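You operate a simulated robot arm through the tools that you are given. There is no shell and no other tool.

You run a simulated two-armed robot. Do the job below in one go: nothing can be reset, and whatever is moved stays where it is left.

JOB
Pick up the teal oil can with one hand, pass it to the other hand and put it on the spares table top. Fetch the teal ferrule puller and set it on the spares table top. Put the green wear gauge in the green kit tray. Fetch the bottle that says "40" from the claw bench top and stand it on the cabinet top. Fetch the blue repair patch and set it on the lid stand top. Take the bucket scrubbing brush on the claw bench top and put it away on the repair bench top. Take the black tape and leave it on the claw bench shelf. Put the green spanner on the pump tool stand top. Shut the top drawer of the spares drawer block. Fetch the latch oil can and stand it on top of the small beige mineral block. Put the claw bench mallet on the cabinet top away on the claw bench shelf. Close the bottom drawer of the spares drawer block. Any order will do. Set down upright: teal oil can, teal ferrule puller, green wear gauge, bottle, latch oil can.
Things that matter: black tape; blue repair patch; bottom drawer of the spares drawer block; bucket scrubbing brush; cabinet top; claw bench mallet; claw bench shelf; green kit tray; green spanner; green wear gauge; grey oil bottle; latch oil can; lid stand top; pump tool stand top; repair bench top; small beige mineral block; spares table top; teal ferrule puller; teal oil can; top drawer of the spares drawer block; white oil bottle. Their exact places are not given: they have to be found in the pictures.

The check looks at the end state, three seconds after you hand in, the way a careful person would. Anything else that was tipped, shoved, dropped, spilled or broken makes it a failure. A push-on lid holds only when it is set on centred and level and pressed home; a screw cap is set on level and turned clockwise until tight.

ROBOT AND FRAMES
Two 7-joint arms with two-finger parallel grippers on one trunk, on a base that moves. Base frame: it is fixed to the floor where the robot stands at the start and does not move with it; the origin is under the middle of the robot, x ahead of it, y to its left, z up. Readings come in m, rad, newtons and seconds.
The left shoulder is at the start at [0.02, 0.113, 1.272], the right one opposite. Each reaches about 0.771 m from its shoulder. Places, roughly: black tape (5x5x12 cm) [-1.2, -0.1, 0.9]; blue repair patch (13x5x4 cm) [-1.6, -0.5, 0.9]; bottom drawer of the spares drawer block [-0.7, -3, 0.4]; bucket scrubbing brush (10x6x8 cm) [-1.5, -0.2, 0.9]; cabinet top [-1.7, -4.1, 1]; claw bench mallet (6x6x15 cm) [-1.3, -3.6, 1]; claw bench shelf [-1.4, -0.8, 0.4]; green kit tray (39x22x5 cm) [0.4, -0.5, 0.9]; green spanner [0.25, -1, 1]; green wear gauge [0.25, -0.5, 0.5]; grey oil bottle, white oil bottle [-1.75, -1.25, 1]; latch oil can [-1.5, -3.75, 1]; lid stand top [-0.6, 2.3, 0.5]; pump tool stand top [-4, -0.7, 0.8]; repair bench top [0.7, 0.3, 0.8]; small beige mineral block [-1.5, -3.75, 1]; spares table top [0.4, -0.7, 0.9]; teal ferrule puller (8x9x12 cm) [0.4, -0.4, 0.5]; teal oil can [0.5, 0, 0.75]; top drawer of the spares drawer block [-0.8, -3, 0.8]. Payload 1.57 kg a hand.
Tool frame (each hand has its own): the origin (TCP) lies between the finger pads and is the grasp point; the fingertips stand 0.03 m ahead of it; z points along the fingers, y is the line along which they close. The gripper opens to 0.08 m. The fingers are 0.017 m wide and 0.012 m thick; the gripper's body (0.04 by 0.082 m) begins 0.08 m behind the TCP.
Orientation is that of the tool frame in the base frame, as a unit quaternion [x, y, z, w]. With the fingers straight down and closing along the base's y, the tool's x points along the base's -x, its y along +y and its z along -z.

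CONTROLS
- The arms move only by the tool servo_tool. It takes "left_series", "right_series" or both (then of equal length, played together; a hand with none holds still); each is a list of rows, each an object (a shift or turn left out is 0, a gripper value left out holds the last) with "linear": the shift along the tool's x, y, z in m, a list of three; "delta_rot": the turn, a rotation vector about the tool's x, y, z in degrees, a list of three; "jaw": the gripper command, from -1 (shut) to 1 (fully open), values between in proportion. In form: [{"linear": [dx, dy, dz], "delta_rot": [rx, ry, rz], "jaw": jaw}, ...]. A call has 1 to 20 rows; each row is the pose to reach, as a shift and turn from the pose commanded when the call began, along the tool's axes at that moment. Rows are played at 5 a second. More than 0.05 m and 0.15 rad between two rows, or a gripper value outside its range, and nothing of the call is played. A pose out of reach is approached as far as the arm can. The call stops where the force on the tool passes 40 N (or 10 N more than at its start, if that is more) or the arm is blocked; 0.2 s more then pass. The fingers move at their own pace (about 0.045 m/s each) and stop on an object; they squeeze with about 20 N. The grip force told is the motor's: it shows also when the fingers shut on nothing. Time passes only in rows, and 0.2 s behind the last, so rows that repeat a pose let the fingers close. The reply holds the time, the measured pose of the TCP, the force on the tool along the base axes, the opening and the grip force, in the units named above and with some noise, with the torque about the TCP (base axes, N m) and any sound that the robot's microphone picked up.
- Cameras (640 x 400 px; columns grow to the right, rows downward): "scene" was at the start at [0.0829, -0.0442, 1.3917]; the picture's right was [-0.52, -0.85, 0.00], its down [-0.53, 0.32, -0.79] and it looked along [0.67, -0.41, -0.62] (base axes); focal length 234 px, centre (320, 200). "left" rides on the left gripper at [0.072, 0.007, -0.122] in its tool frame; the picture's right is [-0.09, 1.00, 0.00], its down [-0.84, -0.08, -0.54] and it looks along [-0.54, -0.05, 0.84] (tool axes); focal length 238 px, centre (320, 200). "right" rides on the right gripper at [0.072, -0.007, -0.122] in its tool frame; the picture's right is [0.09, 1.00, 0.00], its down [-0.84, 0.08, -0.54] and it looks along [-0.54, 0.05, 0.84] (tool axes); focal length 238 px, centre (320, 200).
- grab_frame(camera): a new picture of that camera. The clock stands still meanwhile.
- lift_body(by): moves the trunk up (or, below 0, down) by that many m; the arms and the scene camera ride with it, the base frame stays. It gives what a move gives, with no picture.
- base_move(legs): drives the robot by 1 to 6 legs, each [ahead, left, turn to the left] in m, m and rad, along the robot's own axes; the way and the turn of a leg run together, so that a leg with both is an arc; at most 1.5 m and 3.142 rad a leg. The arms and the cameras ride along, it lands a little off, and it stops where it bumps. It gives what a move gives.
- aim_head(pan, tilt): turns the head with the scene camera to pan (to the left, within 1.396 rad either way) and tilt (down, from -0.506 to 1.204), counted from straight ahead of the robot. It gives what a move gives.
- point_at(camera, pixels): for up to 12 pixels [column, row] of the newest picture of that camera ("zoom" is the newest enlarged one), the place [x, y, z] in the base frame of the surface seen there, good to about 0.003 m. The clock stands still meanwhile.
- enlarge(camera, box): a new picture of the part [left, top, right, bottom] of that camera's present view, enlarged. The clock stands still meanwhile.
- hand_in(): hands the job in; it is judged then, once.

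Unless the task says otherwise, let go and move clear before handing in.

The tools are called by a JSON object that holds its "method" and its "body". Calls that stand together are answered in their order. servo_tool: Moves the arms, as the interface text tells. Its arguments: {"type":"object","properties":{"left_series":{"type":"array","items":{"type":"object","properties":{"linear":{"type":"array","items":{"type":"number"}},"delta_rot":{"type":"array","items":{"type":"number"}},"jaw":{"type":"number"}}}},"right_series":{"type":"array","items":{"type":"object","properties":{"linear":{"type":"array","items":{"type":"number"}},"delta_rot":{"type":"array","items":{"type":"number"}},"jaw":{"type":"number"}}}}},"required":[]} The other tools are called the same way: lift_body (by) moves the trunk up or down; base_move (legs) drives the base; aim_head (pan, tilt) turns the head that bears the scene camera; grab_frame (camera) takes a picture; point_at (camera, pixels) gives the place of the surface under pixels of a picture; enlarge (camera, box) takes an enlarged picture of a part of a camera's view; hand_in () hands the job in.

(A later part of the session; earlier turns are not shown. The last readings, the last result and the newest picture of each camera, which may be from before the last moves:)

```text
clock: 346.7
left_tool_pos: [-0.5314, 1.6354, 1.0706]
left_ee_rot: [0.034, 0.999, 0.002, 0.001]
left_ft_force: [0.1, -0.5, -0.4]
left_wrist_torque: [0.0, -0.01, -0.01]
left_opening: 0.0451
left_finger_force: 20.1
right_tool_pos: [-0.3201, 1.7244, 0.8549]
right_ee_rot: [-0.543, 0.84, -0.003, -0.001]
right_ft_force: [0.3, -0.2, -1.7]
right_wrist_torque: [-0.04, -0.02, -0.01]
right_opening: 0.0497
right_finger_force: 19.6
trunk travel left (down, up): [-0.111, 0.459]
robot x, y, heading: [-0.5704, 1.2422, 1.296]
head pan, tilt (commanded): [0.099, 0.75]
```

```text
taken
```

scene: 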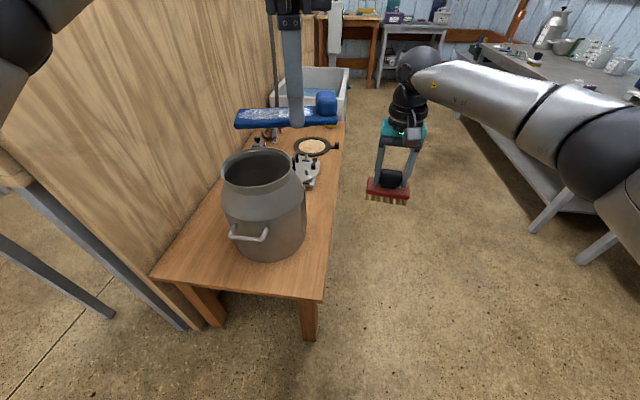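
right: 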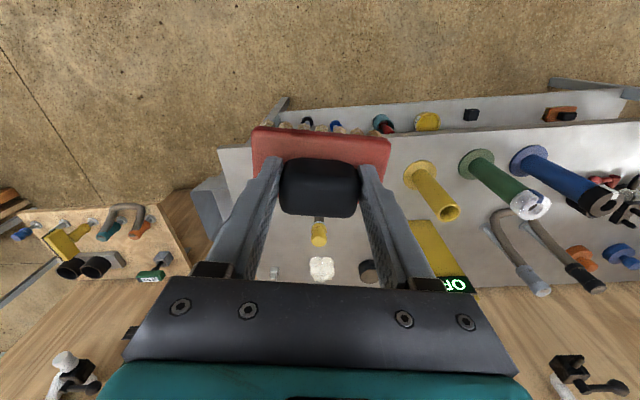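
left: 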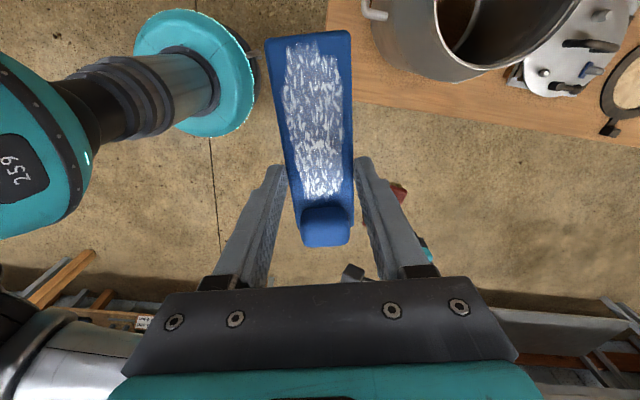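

Left hand is at [-0.531,1.635,1.07]; target is [-0.565,1.744]. I'll lower the trunk fully, then move over the corner, rotate 12° to align, and descend to z 0.60.

{"method": "lift_body", "body": {"by": -0.108}}

{"method": "servo_tool", "body": {"left_series": [{"linear": [0.01, 0.027, 0.03], "delta_rot": [0, 0, 3], "jaw": -1}, {"linear": [0.02, 0.053, 0.06], "delta_rot": [0, 0, 6]}, {"linear": [0.03, 0.08, 0.09], "delta_rot": [0, 0, 9]}, {"linear": [0.041, 0.106, 0.12], "delta_rot": [0, 0, 12]}, {"linear": [0.041, 0.106, 0.16], "delta_rot": [0, 0, 12]}, {"linear": [0.041, 0.106, 0.2], "delta_rot": [0, 0, 12]}, {"linear": [0.041, 0.106, 0.24], "delta_rot": [0, 0, 12]}, {"linear": [0.041, 0.106, 0.28], "delta_rot": [0, 0, 12]}, {"linear": [0.041, 0.106, 0.32], "delta_rot": [0, 0, 12]}, {"linear": [0.041, 0.106, 0.36], "delta_rot": [0, 0, 12]}, {"linear": [0.041, 0.106, 0.36], "delta_rot": [0, 0, 12]}]}}

{"method": "grab_frame", "body": {"camera": "left"}}

{"method": "grab_frame", "body": {"camera": "scene"}}

```text
clock: 348.1
left_tool_pos: [-0.5315, 1.636, 0.963]
left_ee_rot: [0.035, 0.999, 0.002, 0.0]
left_ft_force: [0.3, -0.2, -0.7]
left_wrist_torque: [0.02, 0.01, 0.03]
left_opening: 0.0451
left_finger_force: 20.3
right_tool_pos: [-0.3209, 1.7235, 0.7467]
right_ee_rot: [-0.543, 0.84, -0.002, -0.002]
right_ft_force: [0.7, -0.4, -1.4]
right_wrist_torque: [-0.01, 0.01, -0.02]
right_opening: 0.0496
right_finger_force: 20.7
trunk travel left (down, up): [-0.003, 0.567]
robot x, y, heading: [-0.5693, 1.2474, 1.296]
head pan, tilt (commanded): [0.099, 0.75]
```

```text
clock: 350.5
left_tool_pos: [-0.5637, 1.7422, 0.598]
left_ee_rot: [0.14, 0.99, 0.004, 0.0]
left_ft_force: [-3.5, -12.0, 10.0]
left_wrist_torque: [1.87, 0.45, 0.98]
left_opening: 0.0461
left_finger_force: 20.1
right_tool_pos: [-0.3218, 1.7222, 0.7481]
right_ee_rot: [-0.542, 0.84, -0.001, -0.001]
right_ft_force: [-0.8, -0.6, -1.4]
right_wrist_torque: [-0.06, -0.02, -0.02]
right_opening: 0.0499
right_finger_force: 19.7
trunk travel left (down, up): [-0.003, 0.567]
robot x, y, heading: [-0.5688, 1.242, 1.29]
head pan, tilt (commanded): [0.099, 0.75]
```

```text
taken
```

left: 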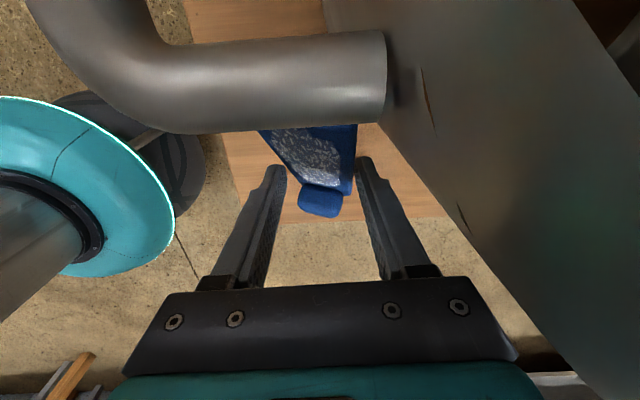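

```text
taken
```

scene: 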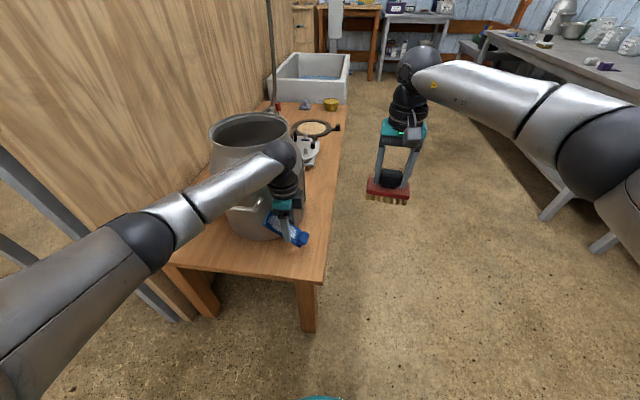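

There's a contact: force (-3.5,-12,10) N and the patch looks tilted against the pot's handle. I'll look closely before moving.

{"method": "enlarge", "body": {"camera": "scene", "box": [200, 110, 360, 280]}}

{"method": "point_at", "body": {"camera": "left", "pixels": [[320, 130], [340, 160], [300, 150], [320, 200], [380, 80], [300, 80], [250, 80], [180, 90], [330, 150], [345, 190]]}}

```text
2.35 times, centred on (280, 195) of scene
```

zoom: 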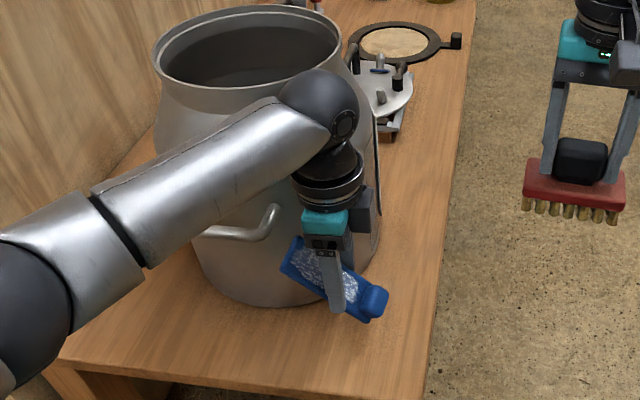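

```text
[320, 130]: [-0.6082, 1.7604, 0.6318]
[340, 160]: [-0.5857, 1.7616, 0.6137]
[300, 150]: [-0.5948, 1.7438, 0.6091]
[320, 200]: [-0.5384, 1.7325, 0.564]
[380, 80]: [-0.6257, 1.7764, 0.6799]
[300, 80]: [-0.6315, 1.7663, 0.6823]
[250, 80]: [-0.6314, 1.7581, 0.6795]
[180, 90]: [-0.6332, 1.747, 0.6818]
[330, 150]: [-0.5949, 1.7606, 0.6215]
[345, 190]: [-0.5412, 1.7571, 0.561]
```

The patch's free end caught the pot's handle bend (at [-0.63,1.76,0.68]) and rotated ~45° in the grip. I'll move away to the right and back, then up.

{"method": "servo_tool", "body": {"left_series": [{"linear": [-0.015, -0.006, 0], "jaw": -1}, {"linear": [-0.03, -0.012, 0]}, {"linear": [-0.06, -0.03, 0]}, {"linear": [-0.09, -0.05, -0.03]}, {"linear": [-0.1, -0.06, -0.07]}, {"linear": [-0.1, -0.06, -0.11]}, {"linear": [-0.1, -0.06, -0.15]}, {"linear": [-0.1, -0.06, -0.18]}]}}

{"method": "grab_frame", "body": {"camera": "left"}}

{"method": "grab_frame", "body": {"camera": "scene"}}

```text
clock: 352.3
left_tool_pos: [-0.4827, 1.6593, 0.7829]
left_ee_rot: [0.139, 0.99, 0.003, 0.001]
left_ft_force: [0.1, 0.2, 0.1]
left_wrist_torque: [0.01, -0.03, 0.0]
left_opening: 0.046
left_finger_force: 20.1
right_tool_pos: [-0.321, 1.7228, 0.7466]
right_ee_rot: [-0.542, 0.84, -0.002, -0.002]
right_ft_force: [0.2, -1.1, -1.8]
right_wrist_torque: [-0.01, -0.01, -0.03]
right_opening: 0.0497
right_finger_force: 19.6
trunk travel left (down, up): [-0.003, 0.567]
robot x, y, heading: [-0.5679, 1.2417, 1.298]
head pan, tilt (commanded): [0.099, 0.75]
```

```text
taken
```

left: 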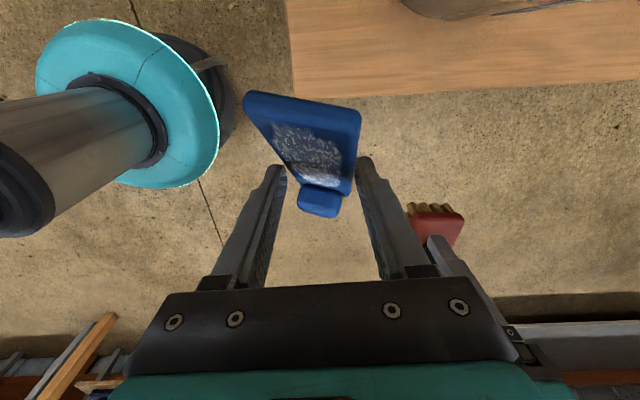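

```text
taken
```

scene: 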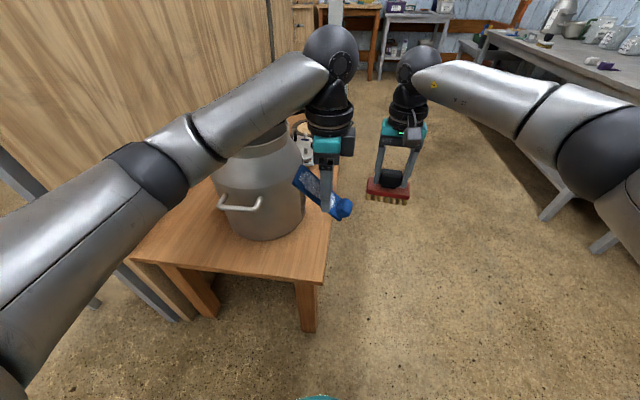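

The patch is still held, tilted about the closing axis with its free end up. I'll measure the tilt so I can compensate with hand pitch.

{"method": "point_at", "body": {"camera": "left", "pixels": [[265, 105], [350, 120], [290, 130], [345, 140], [320, 150], [345, 175], [325, 178], [300, 110], [320, 200], [310, 205]]}}

{"method": "enlarge", "body": {"camera": "left", "box": [220, 70, 400, 230]}}

```text
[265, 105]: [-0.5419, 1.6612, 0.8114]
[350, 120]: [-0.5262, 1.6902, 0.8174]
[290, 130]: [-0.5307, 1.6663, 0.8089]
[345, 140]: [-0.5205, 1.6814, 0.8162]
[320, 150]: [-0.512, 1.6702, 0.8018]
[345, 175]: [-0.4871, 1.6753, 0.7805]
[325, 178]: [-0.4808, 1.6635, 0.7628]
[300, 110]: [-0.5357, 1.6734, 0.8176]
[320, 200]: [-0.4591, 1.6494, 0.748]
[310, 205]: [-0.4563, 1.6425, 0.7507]
```

```text
2.50 times, centred on (310, 150) of left
```

zoom: 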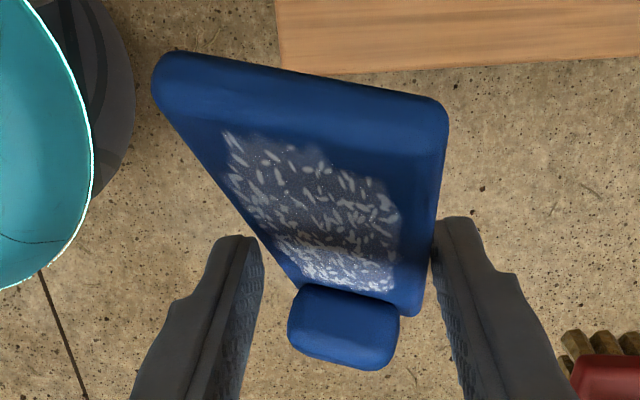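

The patch is tilted ~42° (free end up). If I roll the hand back 90° and pitch it 42° forward, the patch becomes level with its long axis pointing away from me. First move to a clear spot and roll.

{"method": "servo_tool", "body": {"left_series": [{"linear": [0.02, -0.015, -0.03], "jaw": -1}, {"linear": [0.04, -0.03, -0.06]}, {"linear": [0.06, -0.045, -0.09]}, {"linear": [0.08, -0.06, -0.11]}, {"linear": [0.08, -0.06, -0.11], "delta_rot": [0, 0, -7.5]}, {"linear": [0.08, -0.06, -0.11], "delta_rot": [0, 0, -15]}, {"linear": [0.08, -0.06, -0.11], "delta_rot": [0, 0, -22.5]}, {"linear": [0.08, -0.06, -0.11], "delta_rot": [0, 0, -30]}, {"linear": [0.08, -0.06, -0.11], "delta_rot": [0, 0, -37.5]}, {"linear": [0.08, -0.06, -0.11], "delta_rot": [0, 0, -45]}, {"linear": [0.08, -0.06, -0.11], "delta_rot": [0, 0, -52.5]}, {"linear": [0.08, -0.06, -0.11], "delta_rot": [0, 0, -60]}, {"linear": [0.08, -0.06, -0.11], "delta_rot": [0, 0, -67.5]}, {"linear": [0.08, -0.06, -0.11], "delta_rot": [0, 0, -75]}, {"linear": [0.08, -0.06, -0.11], "delta_rot": [0, 0, -82.5]}, {"linear": [0.08, -0.06, -0.11], "delta_rot": [0, 0, -90]}]}}

{"method": "servo_tool", "body": {"left_series": [{"delta_rot": [0, -7, 0], "jaw": -1}, {"delta_rot": [0, -14, 0]}, {"delta_rot": [0, -21, 0]}, {"delta_rot": [0, -28, 0]}, {"delta_rot": [0, -35, 0]}, {"delta_rot": [0, -42, 0]}, {"delta_rot": [0, -42, 0]}]}}

{"method": "grab_frame", "body": {"camera": "left"}}

{"method": "grab_frame", "body": {"camera": "scene"}}

```text
clock: 355.7
left_tool_pos: [-0.5789, 1.6244, 0.8916]
left_ee_rot: [-0.603, 0.798, 0.002, 0.003]
left_ft_force: [-0.9, 0.4, -0.5]
left_wrist_torque: [0.01, -0.01, -0.02]
left_opening: 0.0454
left_finger_force: 20.2
right_tool_pos: [-0.321, 1.7227, 0.7471]
right_ee_rot: [-0.542, 0.84, -0.003, -0.002]
right_ft_force: [0.3, -0.8, -2.3]
right_wrist_torque: [-0.03, -0.01, 0.0]
right_opening: 0.0494
right_finger_force: 19.9
trunk travel left (down, up): [-0.003, 0.567]
robot x, y, heading: [-0.5725, 1.2457, 1.293]
head pan, tilt (commanded): [0.099, 0.75]
```

```text
clock: 357.3
left_tool_pos: [-0.579, 1.625, 0.8927]
left_ee_rot: [-0.561, 0.744, 0.217, 0.29]
left_ft_force: [-0.6, 0.1, 0.5]
left_wrist_torque: [-0.02, 0.0, 0.0]
left_opening: 0.0453
left_finger_force: 20.4
right_tool_pos: [-0.3226, 1.7233, 0.7467]
right_ee_rot: [-0.542, 0.84, -0.002, -0.002]
right_ft_force: [-0.5, 1.0, -1.5]
right_wrist_torque: [-0.01, 0.0, 0.01]
right_opening: 0.0493
right_finger_force: 20.0
trunk travel left (down, up): [-0.003, 0.567]
robot x, y, heading: [-0.5689, 1.2477, 1.292]
head pan, tilt (commanded): [0.099, 0.75]
```

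```text
taken
```

left: 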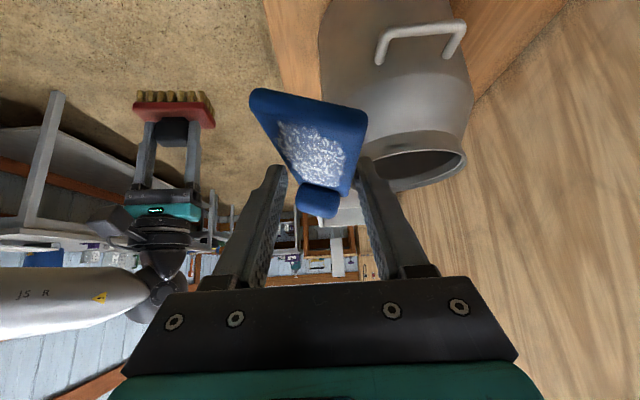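

```text
taken
```

scene: 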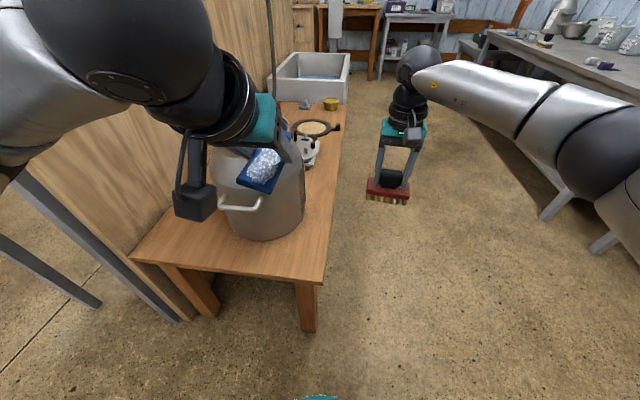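

Now I'll check the patch's level in space.

{"method": "point_at", "body": {"camera": "left", "pixels": [[265, 100], [355, 120], [290, 130], [350, 145], [320, 150], [345, 180], [325, 175], [305, 110], [320, 195], [310, 205]]}}

{"method": "point_at", "body": {"camera": "scene", "pixels": [[245, 205], [225, 200], [262, 203], [240, 240], [270, 240], [325, 270], [135, 258], [270, 265]]}}

```text
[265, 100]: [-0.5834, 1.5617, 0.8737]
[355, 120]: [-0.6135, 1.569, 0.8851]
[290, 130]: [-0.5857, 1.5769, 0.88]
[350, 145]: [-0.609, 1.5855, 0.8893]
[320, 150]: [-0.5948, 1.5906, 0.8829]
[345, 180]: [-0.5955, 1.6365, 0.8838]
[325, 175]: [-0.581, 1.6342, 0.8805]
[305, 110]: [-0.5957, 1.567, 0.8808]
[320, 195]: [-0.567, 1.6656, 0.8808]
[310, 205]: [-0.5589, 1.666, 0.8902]
```

```text
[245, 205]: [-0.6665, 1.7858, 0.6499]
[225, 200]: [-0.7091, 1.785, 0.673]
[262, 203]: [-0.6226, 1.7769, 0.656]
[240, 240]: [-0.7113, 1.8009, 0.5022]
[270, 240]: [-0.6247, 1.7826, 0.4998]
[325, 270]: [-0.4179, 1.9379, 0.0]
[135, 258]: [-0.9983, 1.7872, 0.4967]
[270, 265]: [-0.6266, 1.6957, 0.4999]
```

The patch is now level along its length (only a slight sideways twist). I'll carry it over the right-front corner of the stand, well clear of the handle, and lower to ~2 cm above.

{"method": "servo_tool", "body": {"left_series": [{"linear": [0.0086, -0.002, 0.0443], "jaw": -1}, {"linear": [0.0173, -0.004, 0.0886]}, {"linear": [0.0259, -0.006, 0.1328]}, {"linear": [0.0346, -0.008, 0.1771]}, {"linear": [0.0432, -0.0098, 0.2214]}, {"linear": [0.0432, -0.0098, 0.2214]}, {"linear": [0.07, -0.0098, 0.2506]}, {"linear": [0.0965, -0.0098, 0.2796]}, {"linear": [0.123, -0.0098, 0.3085]}, {"linear": [0.1478, -0.0098, 0.3355]}, {"linear": [0.1478, -0.0098, 0.3355]}]}}

{"method": "grab_frame", "body": {"camera": "left"}}

{"method": "grab_frame", "body": {"camera": "scene"}}

```text
clock: 359.7
left_tool_pos: [-0.5362, 1.7356, 0.5436]
left_ee_rot: [-0.561, 0.744, 0.218, 0.289]
left_ft_force: [-0.4, -0.2, -0.5]
left_wrist_torque: [-0.01, -0.01, -0.02]
left_opening: 0.0453
left_finger_force: 19.7
right_tool_pos: [-0.322, 1.7244, 0.7453]
right_ee_rot: [-0.543, 0.84, -0.002, -0.002]
right_ft_force: [0.9, -0.4, -1.4]
right_wrist_torque: [-0.03, 0.0, 0.01]
right_opening: 0.0495
right_finger_force: 19.9
trunk travel left (down, up): [-0.003, 0.567]
robot x, y, heading: [-0.5696, 1.2447, 1.297]
head pan, tilt (commanded): [0.099, 0.75]
```

```text
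taken
```

left: 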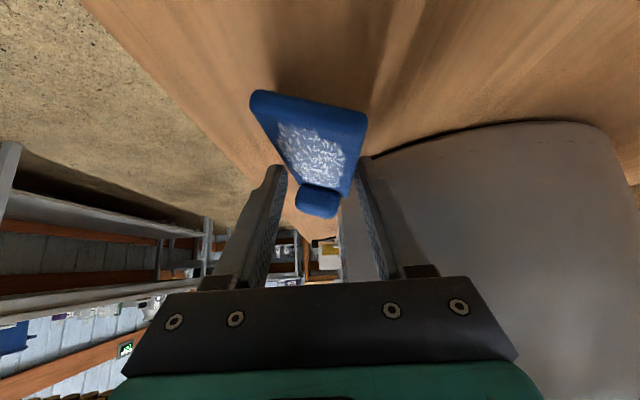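

```text
taken
```

scene: 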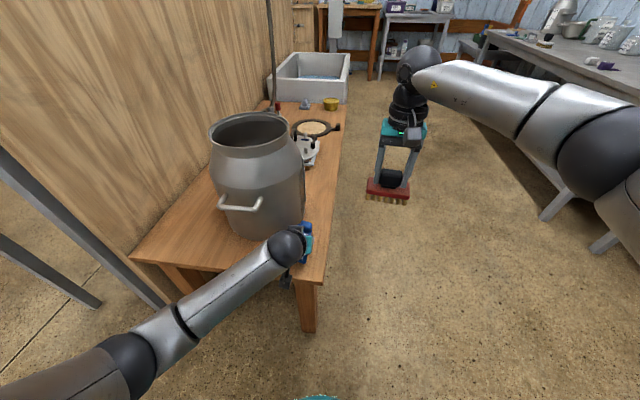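

{"method": "point_at", "body": {"camera": "left", "pixels": [[262, 100], [355, 120], [320, 150], [345, 180], [320, 205], [240, 140], [300, 60], [372, 160], [420, 180], [230, 100], [200, 120]]}}

```text
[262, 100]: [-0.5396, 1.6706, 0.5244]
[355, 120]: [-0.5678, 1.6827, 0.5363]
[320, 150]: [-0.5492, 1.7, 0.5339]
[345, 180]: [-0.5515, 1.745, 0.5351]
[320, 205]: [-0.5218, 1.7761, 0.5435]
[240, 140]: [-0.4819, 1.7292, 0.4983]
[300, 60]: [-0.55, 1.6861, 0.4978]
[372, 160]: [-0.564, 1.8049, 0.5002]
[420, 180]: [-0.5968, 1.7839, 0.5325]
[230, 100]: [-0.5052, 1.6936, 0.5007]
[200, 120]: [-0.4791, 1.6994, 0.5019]
```

The pot's wall is ~4 cm from the left finger and the patch's near end ~1.5 cm inside the table edge. I'll shift 1.5 cm in and 1.2 cm right, then descend toward contact.

{"method": "servo_tool", "body": {"left_series": [{"linear": [-0.011, -0.012, 0.0101], "jaw": -1}, {"linear": [-0.0042, -0.012, 0.0175]}, {"linear": [-0.0016, -0.012, 0.0204]}, {"linear": [-0.0016, -0.012, 0.0204]}]}}

{"method": "servo_tool", "body": {"left_series": [{"linear": [0.0034, 0, 0.0037], "jaw": -1}, {"linear": [0.0054, 0, 0.0059]}, {"linear": [0.0054, 0, 0.0059]}]}}

{"method": "grab_frame", "body": {"camera": "left"}}

```text
clock: 360.7
left_tool_pos: [-0.5205, 1.745, 0.5327]
left_ee_rot: [-0.56, 0.744, 0.218, 0.292]
left_ft_force: [-0.6, -0.3, 9.9]
left_wrist_torque: [0.63, -0.4, 0.0]
left_opening: 0.0452
left_finger_force: 19.9
right_tool_pos: [-0.3219, 1.7224, 0.7465]
right_ee_rot: [-0.543, 0.84, -0.001, -0.001]
right_ft_force: [0.2, -0.8, -0.8]
right_wrist_torque: [0.0, -0.01, 0.01]
right_opening: 0.0497
right_finger_force: 19.7
trunk travel left (down, up): [-0.003, 0.567]
robot x, y, heading: [-0.5721, 1.2482, 1.297]
head pan, tilt (commanded): [0.099, 0.75]
```

```text
clock: 361.4
left_tool_pos: [-0.5189, 1.7476, 0.528]
left_ee_rot: [-0.56, 0.743, 0.22, 0.295]
left_ft_force: [-1.2, -3.3, 10.1]
left_wrist_torque: [-0.08, 0.18, 0.09]
left_opening: 0.0453
left_finger_force: 19.6
right_tool_pos: [-0.3232, 1.7216, 0.7467]
right_ee_rot: [-0.543, 0.839, -0.002, 0.0]
right_ft_force: [0.2, 0.4, -1.1]
right_wrist_torque: [-0.02, 0.02, 0.03]
right_opening: 0.0497
right_finger_force: 20.0
trunk travel left (down, up): [-0.003, 0.567]
robot x, y, heading: [-0.5704, 1.2439, 1.292]
head pan, tilt (commanded): [0.099, 0.75]
stopped in row 3 (left hand): the force on the tool passed its limit at 43 N (the readings are from after the stop); the commanded pose is now the measured one
```

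```text
taken
```

left: 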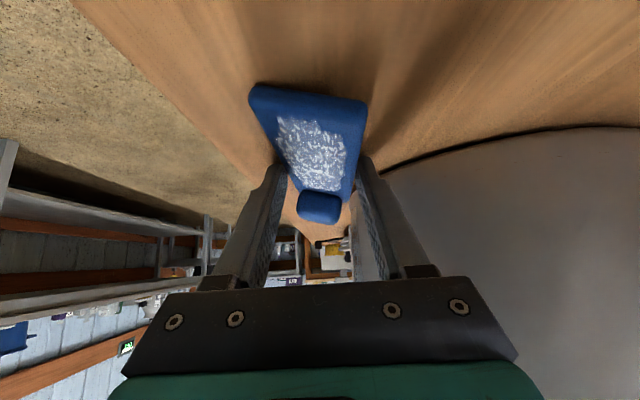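

The fingers reached the table with the patch pressed flat. I'll ease up slightly, open, and retract back along the finger axis.

{"method": "servo_tool", "body": {"left_series": [{"linear": [-0.001, 0, -0.0015], "jaw": 0.35}, {"linear": [-0.001, 0, -0.0015], "jaw": 0.35}, {"linear": [-0.001, 0, -0.0015], "jaw": 0.35}]}}

{"method": "grab_frame", "body": {"camera": "left"}}

```text
clock: 362.2
left_tool_pos: [-0.5201, 1.7459, 0.5281]
left_ee_rot: [-0.56, 0.743, 0.219, 0.292]
left_ft_force: [2.1, 0.1, 2.7]
left_wrist_torque: [0.07, -0.02, -0.07]
left_opening: 0.052
left_finger_force: 0.1
right_tool_pos: [-0.3222, 1.7232, 0.747]
right_ee_rot: [-0.543, 0.839, -0.003, -0.002]
right_ft_force: [-0.4, -0.5, -1.2]
right_wrist_torque: [0.01, 0.04, -0.02]
right_opening: 0.0495
right_finger_force: 19.5
trunk travel left (down, up): [-0.003, 0.567]
robot x, y, heading: [-0.5728, 1.2418, 1.296]
head pan, tilt (commanded): [0.099, 0.75]
```

```text
taken
```

left: 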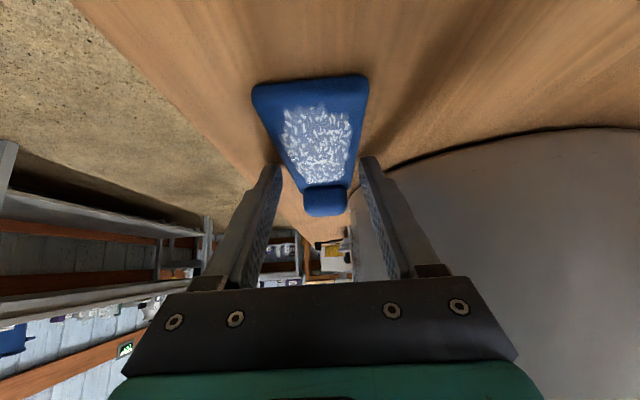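

The patch lies flat on the stand. I'll open a touch more and withdraw.

{"method": "servo_tool", "body": {"left_series": [{"jaw": 0.6}, {"jaw": 0.6}, {"linear": [0, 0, -0.02]}, {"linear": [0, 0, -0.05]}, {"linear": [-0.01, 0, -0.09]}, {"linear": [-0.03, 0, -0.13]}, {"linear": [-0.06, 0, -0.17]}, {"linear": [-0.09, 0, -0.2]}]}}

{"method": "grab_frame", "body": {"camera": "left"}}

{"method": "grab_frame", "body": {"camera": "scene"}}

```text
clock: 364.0
left_tool_pos: [-0.5377, 1.6802, 0.7366]
left_ee_rot: [-0.561, 0.743, 0.219, 0.292]
left_ft_force: [0.3, 0.0, -0.2]
left_wrist_torque: [-0.03, 0.03, -0.01]
left_opening: 0.0637
left_finger_force: 0.0
right_tool_pos: [-0.3215, 1.7237, 0.7461]
right_ee_rot: [-0.543, 0.84, -0.002, -0.002]
right_ft_force: [-0.5, 0.5, -1.5]
right_wrist_torque: [-0.02, 0.02, 0.01]
right_opening: 0.0496
right_finger_force: 20.1
trunk travel left (down, up): [-0.003, 0.567]
robot x, y, heading: [-0.5721, 1.2435, 1.295]
head pan, tilt (commanded): [0.099, 0.75]
```

```text
taken
```

left: 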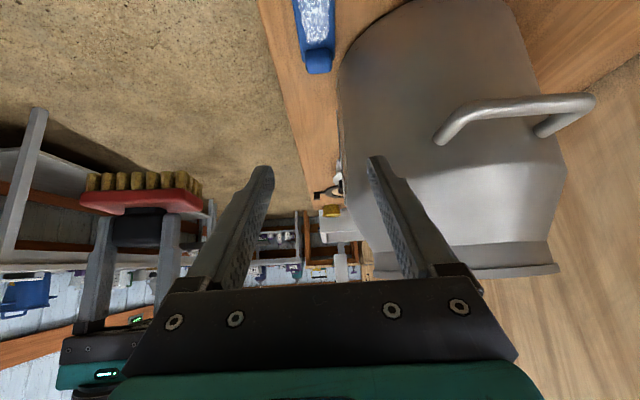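

```text
taken
```

scene: 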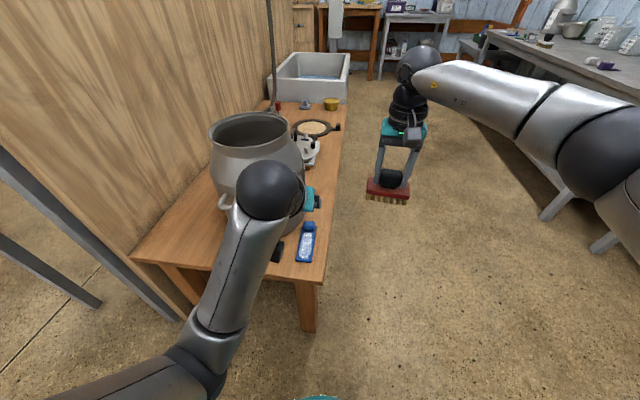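

The patch lies fully on the lid stand (306,242). Now the brush to the repair bench: back off, raise the trunk, turn to face +x and drive there.

{"method": "base_move", "body": {"legs": [[-0.35, 0, 0]]}}

{"method": "lift_body", "body": {"by": 0.4}}

{"method": "base_move", "body": {"legs": [[0, 0, -1.295], [0, -0.77, 0], [0.45, 0, 0]]}}

{"method": "aim_head", "body": {"pan": -0.1, "tilt": 0.75}}

{"method": "grab_frame", "body": {"camera": "scene"}}

```text
clock: 366.2
left_tool_pos: [-0.633, 1.3457, 0.7361]
left_ee_rot: [-0.562, 0.742, 0.219, 0.292]
left_ft_force: [0.4, -0.4, 0.3]
left_wrist_torque: [0.02, 0.04, -0.02]
left_opening: 0.0638
left_finger_force: 0.1
right_tool_pos: [-0.4171, 1.3883, 0.7461]
right_ee_rot: [-0.544, 0.839, -0.002, -0.002]
right_ft_force: [0.4, 0.1, -2.2]
right_wrist_torque: [0.0, -0.01, 0.02]
right_opening: 0.0497
right_finger_force: 20.2
trunk travel left (down, up): [-0.003, 0.567]
robot x, y, heading: [-0.6657, 0.911, 1.299]
head pan, tilt (commanded): [0.099, 0.75]
```

```text
clock: 370.1
left_tool_pos: [-0.6327, 1.3446, 1.1348]
left_ee_rot: [-0.562, 0.742, 0.219, 0.292]
left_ft_force: [0.2, -0.1, 0.3]
left_wrist_torque: [0.02, 0.02, 0.01]
left_opening: 0.0642
left_finger_force: 0.1
right_tool_pos: [-0.4173, 1.3871, 1.1465]
right_ee_rot: [-0.545, 0.839, -0.002, -0.002]
right_ft_force: [-0.6, -0.9, -2.0]
right_wrist_torque: [0.0, 0.0, -0.03]
right_opening: 0.0498
right_finger_force: 19.8
trunk travel left (down, up): [-0.403, 0.167]
robot x, y, heading: [-0.6665, 0.9052, 1.296]
head pan, tilt (commanded): [0.099, 0.75]
```

```text
clock: 379.7
left_tool_pos: [0.178, 0.1948, 1.1354]
left_ee_rot: [0.021, 0.931, -0.009, 0.365]
left_ft_force: [0.8, -0.2, -0.2]
left_wrist_torque: [-0.02, 0.02, 0.03]
left_opening: 0.0641
left_finger_force: 0.0
right_tool_pos: [0.2692, -0.0044, 1.1459]
right_ee_rot: [0.097, 0.995, -0.001, -0.002]
right_ft_force: [-0.5, -0.2, -1.5]
right_wrist_torque: [0.0, 0.01, 0.04]
right_opening: 0.0495
right_finger_force: 19.8
trunk travel left (down, up): [-0.403, 0.167]
robot x, y, heading: [-0.257, 0.1309, -0.041]
head pan, tilt (commanded): [0.099, 0.75]
```

```text
clock: 380.4
left_tool_pos: [0.1784, 0.1953, 1.1351]
left_ee_rot: [0.022, 0.931, -0.01, 0.365]
left_ft_force: [-0.7, 0.2, 0.6]
left_wrist_torque: [0.0, 0.0, 0.01]
left_opening: 0.0641
left_finger_force: 0.1
right_tool_pos: [0.2679, -0.0051, 1.1471]
right_ee_rot: [0.096, 0.995, -0.001, -0.002]
right_ft_force: [-0.2, -0.1, -2.0]
right_wrist_torque: [-0.01, 0.01, 0.04]
right_opening: 0.0495
right_finger_force: 19.7
trunk travel left (down, up): [-0.403, 0.167]
robot x, y, heading: [-0.2579, 0.1296, -0.044]
head pan, tilt (commanded): [-0.099, 0.75]
```

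```text
taken
```

scene: 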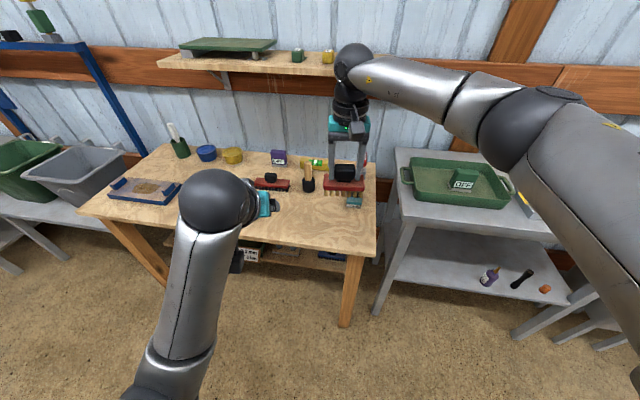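

The repair bench is in front; the middle-front area around (310,220) looks free. I'll zoom and measure.

{"method": "enlarge", "body": {"camera": "scene", "box": [230, 140, 390, 270]}}

{"method": "point_at", "body": {"camera": "scene", "pixels": [[310, 215], [330, 225], [290, 220], [350, 235], [310, 195], [353, 205], [310, 240], [270, 230], [340, 215], [320, 205]]}}

```text
3.08 times, centred on (310, 205) of scene
```

zoom: 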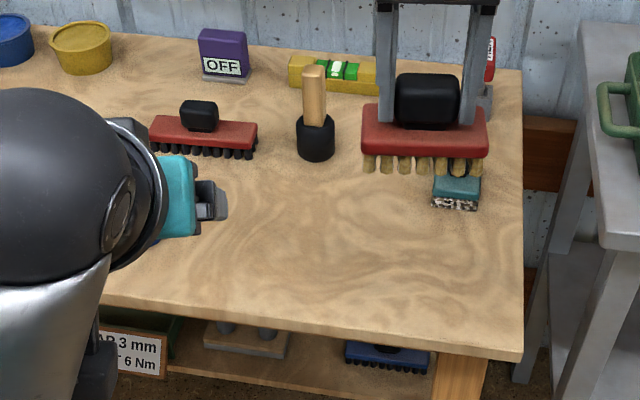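

```text
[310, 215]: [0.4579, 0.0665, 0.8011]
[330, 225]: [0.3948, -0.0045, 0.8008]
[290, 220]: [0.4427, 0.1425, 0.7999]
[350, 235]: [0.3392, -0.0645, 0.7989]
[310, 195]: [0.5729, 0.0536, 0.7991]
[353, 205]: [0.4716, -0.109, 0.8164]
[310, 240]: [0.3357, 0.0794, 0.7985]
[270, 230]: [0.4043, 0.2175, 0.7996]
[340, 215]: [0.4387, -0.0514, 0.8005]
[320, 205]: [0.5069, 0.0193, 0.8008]
```

The spot [0.43,0.05] on the bench is free. I'll raise the left hand, move in, and lower the brush there.

{"method": "servo_tool", "body": {"left_series": [{"linear": [-0.03, 0, -0.035]}, {"linear": [-0.06, 0, -0.07]}, {"linear": [-0.09, 0, -0.105]}, {"linear": [-0.12, 0, -0.14]}, {"linear": [-0.134, 0, -0.149]}]}}

{"method": "base_move", "body": {"legs": [[0.17, 0.06, 0]]}}

{"method": "lift_body", "body": {"by": -0.12}}

{"method": "grab_frame", "body": {"camera": "right"}}

{"method": "grab_frame", "body": {"camera": "scene"}}

```text
clock: 381.1
left_tool_pos: [0.1915, 0.252, 1.202]
left_ee_rot: [0.011, 0.927, 0.085, 0.364]
left_ft_force: [-0.2, 0.1, 0.9]
left_wrist_torque: [0.02, -0.01, 0.0]
left_opening: 0.0639
left_finger_force: 0.0
left hand out of reach, approached as far as the arm can: row 2, 3
right_tool_pos: [0.2681, -0.0041, 1.1467]
right_ee_rot: [0.096, 0.995, -0.001, -0.003]
right_ft_force: [0.9, -0.4, -0.5]
right_wrist_torque: [0.0, -0.01, 0.01]
right_opening: 0.0496
right_finger_force: 20.2
trunk travel left (down, up): [-0.403, 0.167]
robot x, y, heading: [-0.2566, 0.1288, -0.047]
head pan, tilt (commanded): [-0.099, 0.75]
stopped in row 3 (left hand): the arm was blocked; the commanded pose is now the measured one
```

```text
clock: 382.6
left_tool_pos: [0.3598, 0.307, 1.2018]
left_ee_rot: [0.01, 0.927, 0.085, 0.364]
left_ft_force: [-0.4, -0.1, -0.2]
left_wrist_torque: [0.0, 0.01, -0.01]
left_opening: 0.064
left_finger_force: 0.0
right_tool_pos: [0.4409, 0.0501, 1.1462]
right_ee_rot: [0.096, 0.995, -0.001, -0.003]
right_ft_force: [1.0, -0.5, -2.4]
right_wrist_torque: [-0.01, 0.07, 0.02]
right_opening: 0.0497
right_finger_force: 20.0
trunk travel left (down, up): [-0.403, 0.167]
robot x, y, heading: [-0.0838, 0.1818, -0.04]
head pan, tilt (commanded): [-0.099, 0.75]
```

```text
clock: 384.1
left_tool_pos: [0.3606, 0.3067, 1.0836]
left_ee_rot: [0.009, 0.927, 0.085, 0.365]
left_ft_force: [0.6, -0.7, -0.7]
left_wrist_torque: [0.03, 0.01, -0.01]
left_opening: 0.0642
left_finger_force: 0.0
right_tool_pos: [0.4396, 0.0502, 1.0262]
right_ee_rot: [0.093, 0.996, -0.001, -0.002]
right_ft_force: [0.6, 0.3, -0.8]
right_wrist_torque: [-0.01, 0.01, -0.04]
right_opening: 0.0496
right_finger_force: 20.0
trunk travel left (down, up): [-0.283, 0.287]
robot x, y, heading: [-0.086, 0.1796, -0.04]
head pan, tilt (commanded): [-0.099, 0.75]
```

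```text
taken
```

right: 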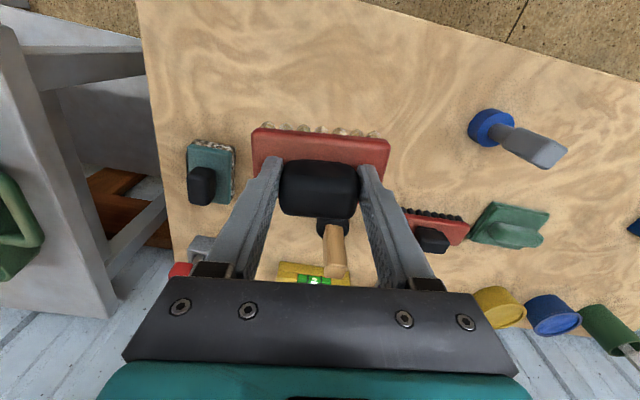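

```text
taken
```

scene: 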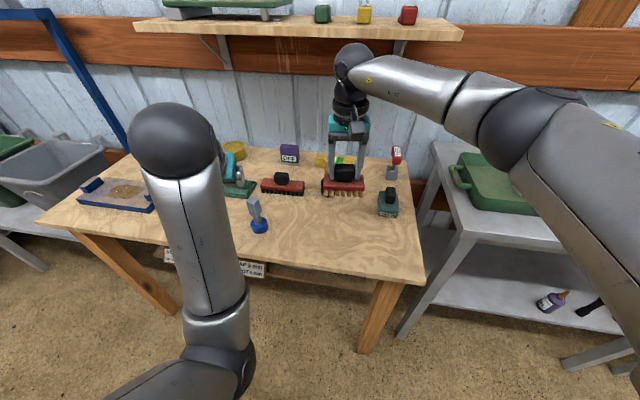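

The brush is above the free area. I'll lower it by the arm to 1.5 cm above the bench, then to contact.

{"method": "servo_tool", "body": {"right_series": [{"linear": [0.005, 0, 0.04], "jaw": -1}, {"linear": [0.01, 0, 0.08]}, {"linear": [0.015, 0, 0.12]}, {"linear": [0.015, 0, 0.142]}, {"linear": [0.015, 0, 0.142]}]}}

{"method": "grab_frame", "body": {"camera": "right"}}

```text
clock: 385.3
left_tool_pos: [0.3608, 0.3074, 1.0823]
left_ee_rot: [0.01, 0.927, 0.085, 0.365]
left_ft_force: [-0.5, -0.1, -0.3]
left_wrist_torque: [-0.01, -0.02, 0.03]
left_opening: 0.0641
left_finger_force: 0.0
right_tool_pos: [0.4221, 0.0526, 0.8837]
right_ee_rot: [0.093, 0.996, -0.001, -0.003]
right_ft_force: [-0.6, 0.2, -1.6]
right_wrist_torque: [-0.03, -0.01, 0.01]
right_opening: 0.0496
right_finger_force: 20.2
trunk travel left (down, up): [-0.283, 0.287]
robot x, y, heading: [-0.0878, 0.1819, -0.042]
head pan, tilt (commanded): [-0.099, 0.75]
```

```text
taken
```

right: 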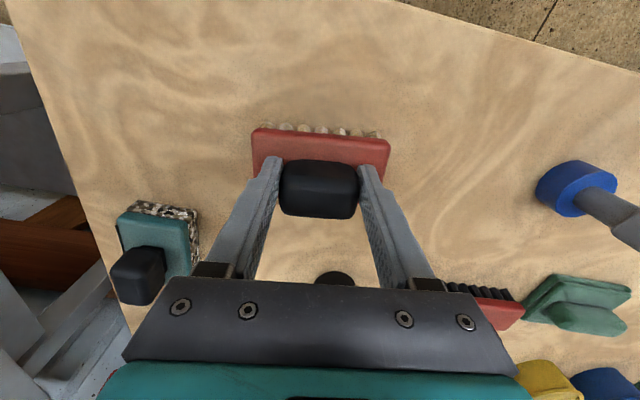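

{"method": "servo_tool", "body": {"right_series": [{"linear": [0, 0, 0.008], "jaw": -1}, {"linear": [0, 0, 0.013]}, {"linear": [0, 0, 0.015]}, {"linear": [0, 0, 0.015]}]}}

```text
clock: 386.3
left_tool_pos: [0.3594, 0.3058, 1.0826]
left_ee_rot: [0.009, 0.927, 0.085, 0.366]
left_ft_force: [0.2, -0.9, 0.0]
left_wrist_torque: [0.0, 0.0, -0.02]
left_opening: 0.0639
left_finger_force: 0.0
right_tool_pos: [0.4245, 0.0537, 0.8719]
right_ee_rot: [0.094, 0.996, 0.001, 0.0]
right_ft_force: [-2.5, -2.8, 14.3]
right_wrist_torque: [0.1, -0.03, 0.04]
right_opening: 0.0495
right_finger_force: 20.0
trunk travel left (down, up): [-0.283, 0.287]
robot x, y, heading: [-0.0841, 0.1834, -0.044]
head pan, tilt (commanded): [-0.099, 0.75]
```

Contact (14 N). I'll open and lift the hand straight up.

{"method": "servo_tool", "body": {"right_series": [{"linear": [0, 0, -0.001], "jaw": 0.7}, {"linear": [0, 0, -0.001], "jaw": 0.7}, {"linear": [0, 0, -0.001], "jaw": 0.7}, {"linear": [0, 0, -0.03]}, {"linear": [0, 0, -0.07]}, {"linear": [0, 0, -0.11]}, {"linear": [0, 0, -0.15]}, {"linear": [0, 0, -0.19]}]}}

{"method": "grab_frame", "body": {"camera": "right"}}

```text
clock: 388.1
left_tool_pos: [0.36, 0.3051, 1.0833]
left_ee_rot: [0.009, 0.927, 0.086, 0.364]
left_ft_force: [-0.1, 0.3, 0.4]
left_wrist_torque: [-0.04, -0.01, -0.01]
left_opening: 0.064
left_finger_force: 0.0
right_tool_pos: [0.4253, 0.0538, 1.0627]
right_ee_rot: [0.094, 0.996, -0.001, -0.003]
right_ft_force: [-0.2, -0.4, 0.3]
right_wrist_torque: [0.0, -0.04, 0.0]
right_opening: 0.0681
right_finger_force: 0.1
trunk travel left (down, up): [-0.283, 0.287]
robot x, y, heading: [-0.0864, 0.1788, -0.045]
head pan, tilt (commanded): [-0.099, 0.75]
```

```text
taken
```

right: 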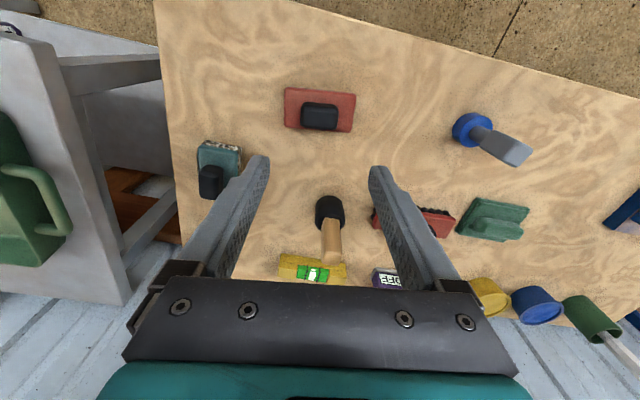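

The brush rests on the repair bench (320,112). Next the "40" bottle at the claw bench's left end: back off, raise, turn around and strafe along the bench.

{"method": "base_move", "body": {"legs": [[-0.35, 0, 0]]}}

{"method": "lift_body", "body": {"by": 0.25}}

{"method": "base_move", "body": {"legs": [[0, 0, 2.865], [-0.05, 0.8, 0], [0, 0.85, 0]]}}

{"method": "aim_head", "body": {"pan": 0.0, "tilt": 0.6}}

{"method": "grab_frame", "body": {"camera": "scene"}}

```text
clock: 390.4
left_tool_pos: [-0.0024, 0.3246, 1.0828]
left_ee_rot: [0.004, 0.927, 0.087, 0.365]
left_ft_force: [-0.7, -0.9, -1.1]
left_wrist_torque: [-0.02, -0.04, -0.01]
left_opening: 0.0643
left_finger_force: 0.1
right_tool_pos: [0.0677, 0.072, 1.0615]
right_ee_rot: [0.088, 0.996, -0.001, -0.002]
right_ft_force: [0.1, -0.2, 0.2]
right_wrist_torque: [-0.01, -0.02, 0.0]
right_opening: 0.068
right_finger_force: 0.0
trunk travel left (down, up): [-0.283, 0.287]
robot x, y, heading: [-0.4472, 0.1911, -0.027]
head pan, tilt (commanded): [-0.099, 0.75]
```

```text
clock: 393.0
left_tool_pos: [-0.0011, 0.3227, 1.3323]
left_ee_rot: [0.004, 0.927, 0.087, 0.364]
left_ft_force: [0.2, 0.3, 0.0]
left_wrist_torque: [0.0, 0.0, 0.0]
left_opening: 0.0643
left_finger_force: 0.1
right_tool_pos: [0.0663, 0.0719, 1.3115]
right_ee_rot: [0.088, 0.996, -0.001, -0.003]
right_ft_force: [0.0, 0.4, 0.1]
right_wrist_torque: [0.02, 0.01, 0.02]
right_opening: 0.068
right_finger_force: 0.1
trunk travel left (down, up): [-0.533, 0.037]
robot x, y, heading: [-0.4467, 0.1942, -0.029]
head pan, tilt (commanded): [-0.099, 0.75]
```

```text
clock: 408.1
left_tool_pos: [-1.4107, -1.3673, 1.3328]
left_ee_rot: [0.916, -0.145, -0.373, 0.031]
left_ft_force: [-0.8, 0.2, 0.0]
left_wrist_torque: [0.0, 0.01, 0.01]
left_opening: 0.064
left_finger_force: 0.0
right_tool_pos: [-1.4014, -1.1057, 1.3104]
right_ee_rot: [0.971, -0.238, 0.003, 0.0]
right_ft_force: [-0.4, -0.2, 0.0]
right_wrist_torque: [0.02, -0.02, 0.03]
right_opening: 0.0682
right_finger_force: 0.1
trunk travel left (down, up): [-0.533, 0.037]
robot x, y, heading: [-0.9486, -1.3726, 2.806]
head pan, tilt (commanded): [-0.099, 0.75]
```

```text
clock: 408.8
left_tool_pos: [-1.41, -1.3673, 1.3335]
left_ee_rot: [0.916, -0.145, -0.373, 0.031]
left_ft_force: [0.7, 0.1, -0.1]
left_wrist_torque: [-0.02, 0.01, -0.03]
left_opening: 0.0641
left_finger_force: 0.0
right_tool_pos: [-1.4012, -1.1051, 1.3117]
right_ee_rot: [0.971, -0.238, 0.003, 0.0]
right_ft_force: [0.0, 0.5, -0.2]
right_wrist_torque: [0.01, -0.01, -0.02]
right_opening: 0.0678
right_finger_force: 0.1
trunk travel left (down, up): [-0.533, 0.037]
robot x, y, heading: [-0.9462, -1.3744, 2.808]
head pan, tilt (commanded): [0.0, 0.6]
```

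```text
taken
```

scene: 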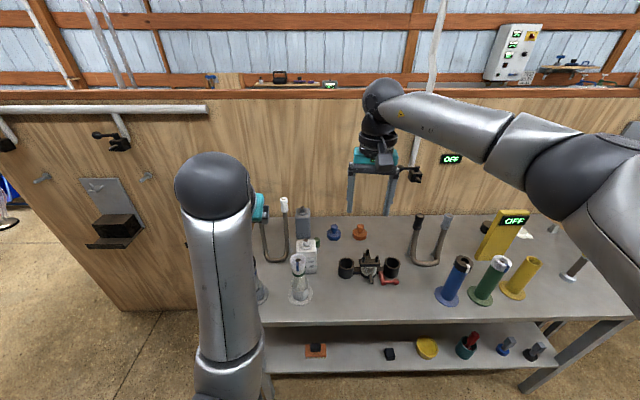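

The bottles are ahead: white at (307,257), grey behind at (303,222). I'll zoom on them.

{"method": "enlarge", "body": {"camera": "scene", "box": [250, 190, 400, 310]}}

{"method": "enlarge", "body": {"camera": "scene", "box": [280, 200, 340, 280]}}

{"method": "point_at", "body": {"camera": "zoom", "pixels": [[300, 180], [300, 300], [320, 240], [270, 250], [370, 250], [310, 60], [290, 100], [300, 20], [300, 160], [340, 200], [250, 380], [330, 300]]}}

```text
3.33 times, centred on (325, 250) of scene
```

zoom: 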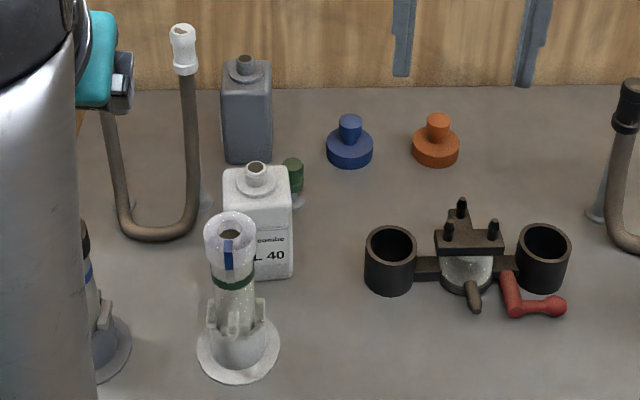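

```text
5.00 times, centred on (310, 240) of scene
```

zoom: 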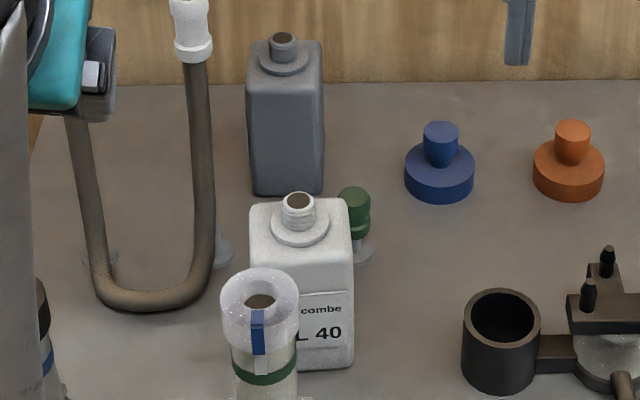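

```text
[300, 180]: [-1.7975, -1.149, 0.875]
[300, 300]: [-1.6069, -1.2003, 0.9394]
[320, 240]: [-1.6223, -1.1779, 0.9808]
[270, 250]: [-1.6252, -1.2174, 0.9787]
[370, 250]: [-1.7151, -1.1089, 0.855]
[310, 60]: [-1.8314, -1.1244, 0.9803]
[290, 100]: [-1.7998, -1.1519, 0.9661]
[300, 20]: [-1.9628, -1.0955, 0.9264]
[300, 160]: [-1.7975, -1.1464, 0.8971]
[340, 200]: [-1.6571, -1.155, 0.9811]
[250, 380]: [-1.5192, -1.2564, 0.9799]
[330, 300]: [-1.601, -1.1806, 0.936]
```

The white bottle is labelled "...combe OIL 40" (zoom 320,330). Let me measure its body edges, and neck.

{"method": "enlarge", "body": {"camera": "scene", "box": [290, 230, 330, 282]}}

{"method": "point_at", "body": {"camera": "zoom", "pixels": [[195, 130], [420, 130], [405, 60], [205, 70], [415, 200], [410, 350], [300, 40], [300, 70], [330, 140], [280, 110], [215, 180], [360, 60]]}}

```text
7.69 times, centred on (310, 256) of scene
```

zoom: 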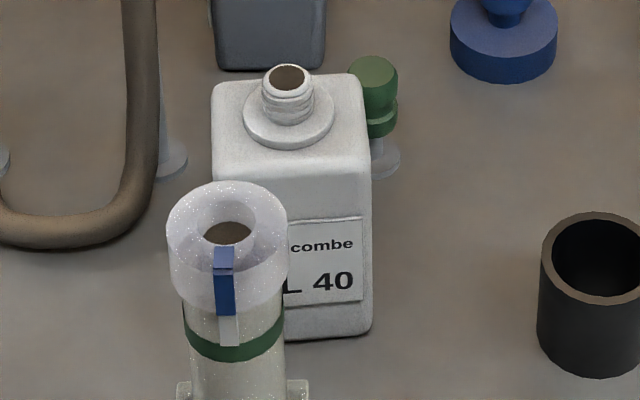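

```text
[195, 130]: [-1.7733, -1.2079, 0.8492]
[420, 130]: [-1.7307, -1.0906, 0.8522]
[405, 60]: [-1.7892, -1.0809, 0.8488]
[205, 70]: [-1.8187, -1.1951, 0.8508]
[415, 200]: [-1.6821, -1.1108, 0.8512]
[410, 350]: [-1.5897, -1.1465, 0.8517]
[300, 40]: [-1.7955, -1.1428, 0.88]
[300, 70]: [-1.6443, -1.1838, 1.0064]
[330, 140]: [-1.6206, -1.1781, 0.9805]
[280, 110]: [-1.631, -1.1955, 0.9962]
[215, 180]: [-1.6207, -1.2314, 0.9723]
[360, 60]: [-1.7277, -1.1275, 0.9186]
```

The neck (centre ≈[-1.642,-1.189], top z≈1.008) is a good vertical grip. I'll move the base 0.2 m forward and 0.16 m left so the right hand is above it and check from the hand camera.

{"method": "base_move", "body": {"legs": [[0.19, 0.158, 0]]}}

{"method": "grab_frame", "body": {"camera": "right"}}

{"method": "grab_frame", "body": {"camera": "scene"}}

```text
clock: 410.6
left_tool_pos: [-1.6439, -1.4605, 1.3321]
left_ee_rot: [0.916, -0.141, -0.373, 0.033]
left_ft_force: [0.3, -1.0, -0.2]
left_wrist_torque: [-0.01, -0.01, -0.01]
left_opening: 0.0642
left_finger_force: 0.0
right_tool_pos: [-1.6362, -1.1994, 1.3114]
right_ee_rot: [0.972, -0.235, 0.003, 0.001]
right_ft_force: [-0.9, 0.3, 0.4]
right_wrist_torque: [0.01, -0.04, -0.01]
right_opening: 0.0678
right_finger_force: 0.1
trunk travel left (down, up): [-0.533, 0.037]
robot x, y, heading: [-1.1771, -1.4684, 2.817]
head pan, tilt (commanded): [0.0, 0.6]
```

```text
taken
```

right: 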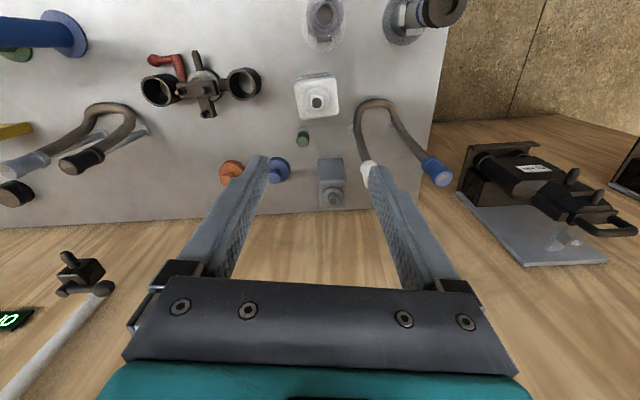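

```text
taken
```

scene: 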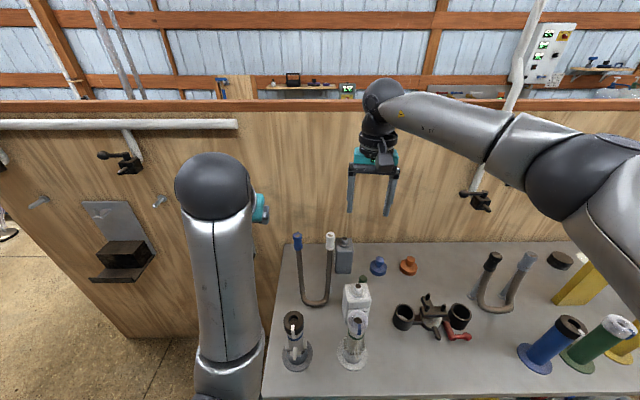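

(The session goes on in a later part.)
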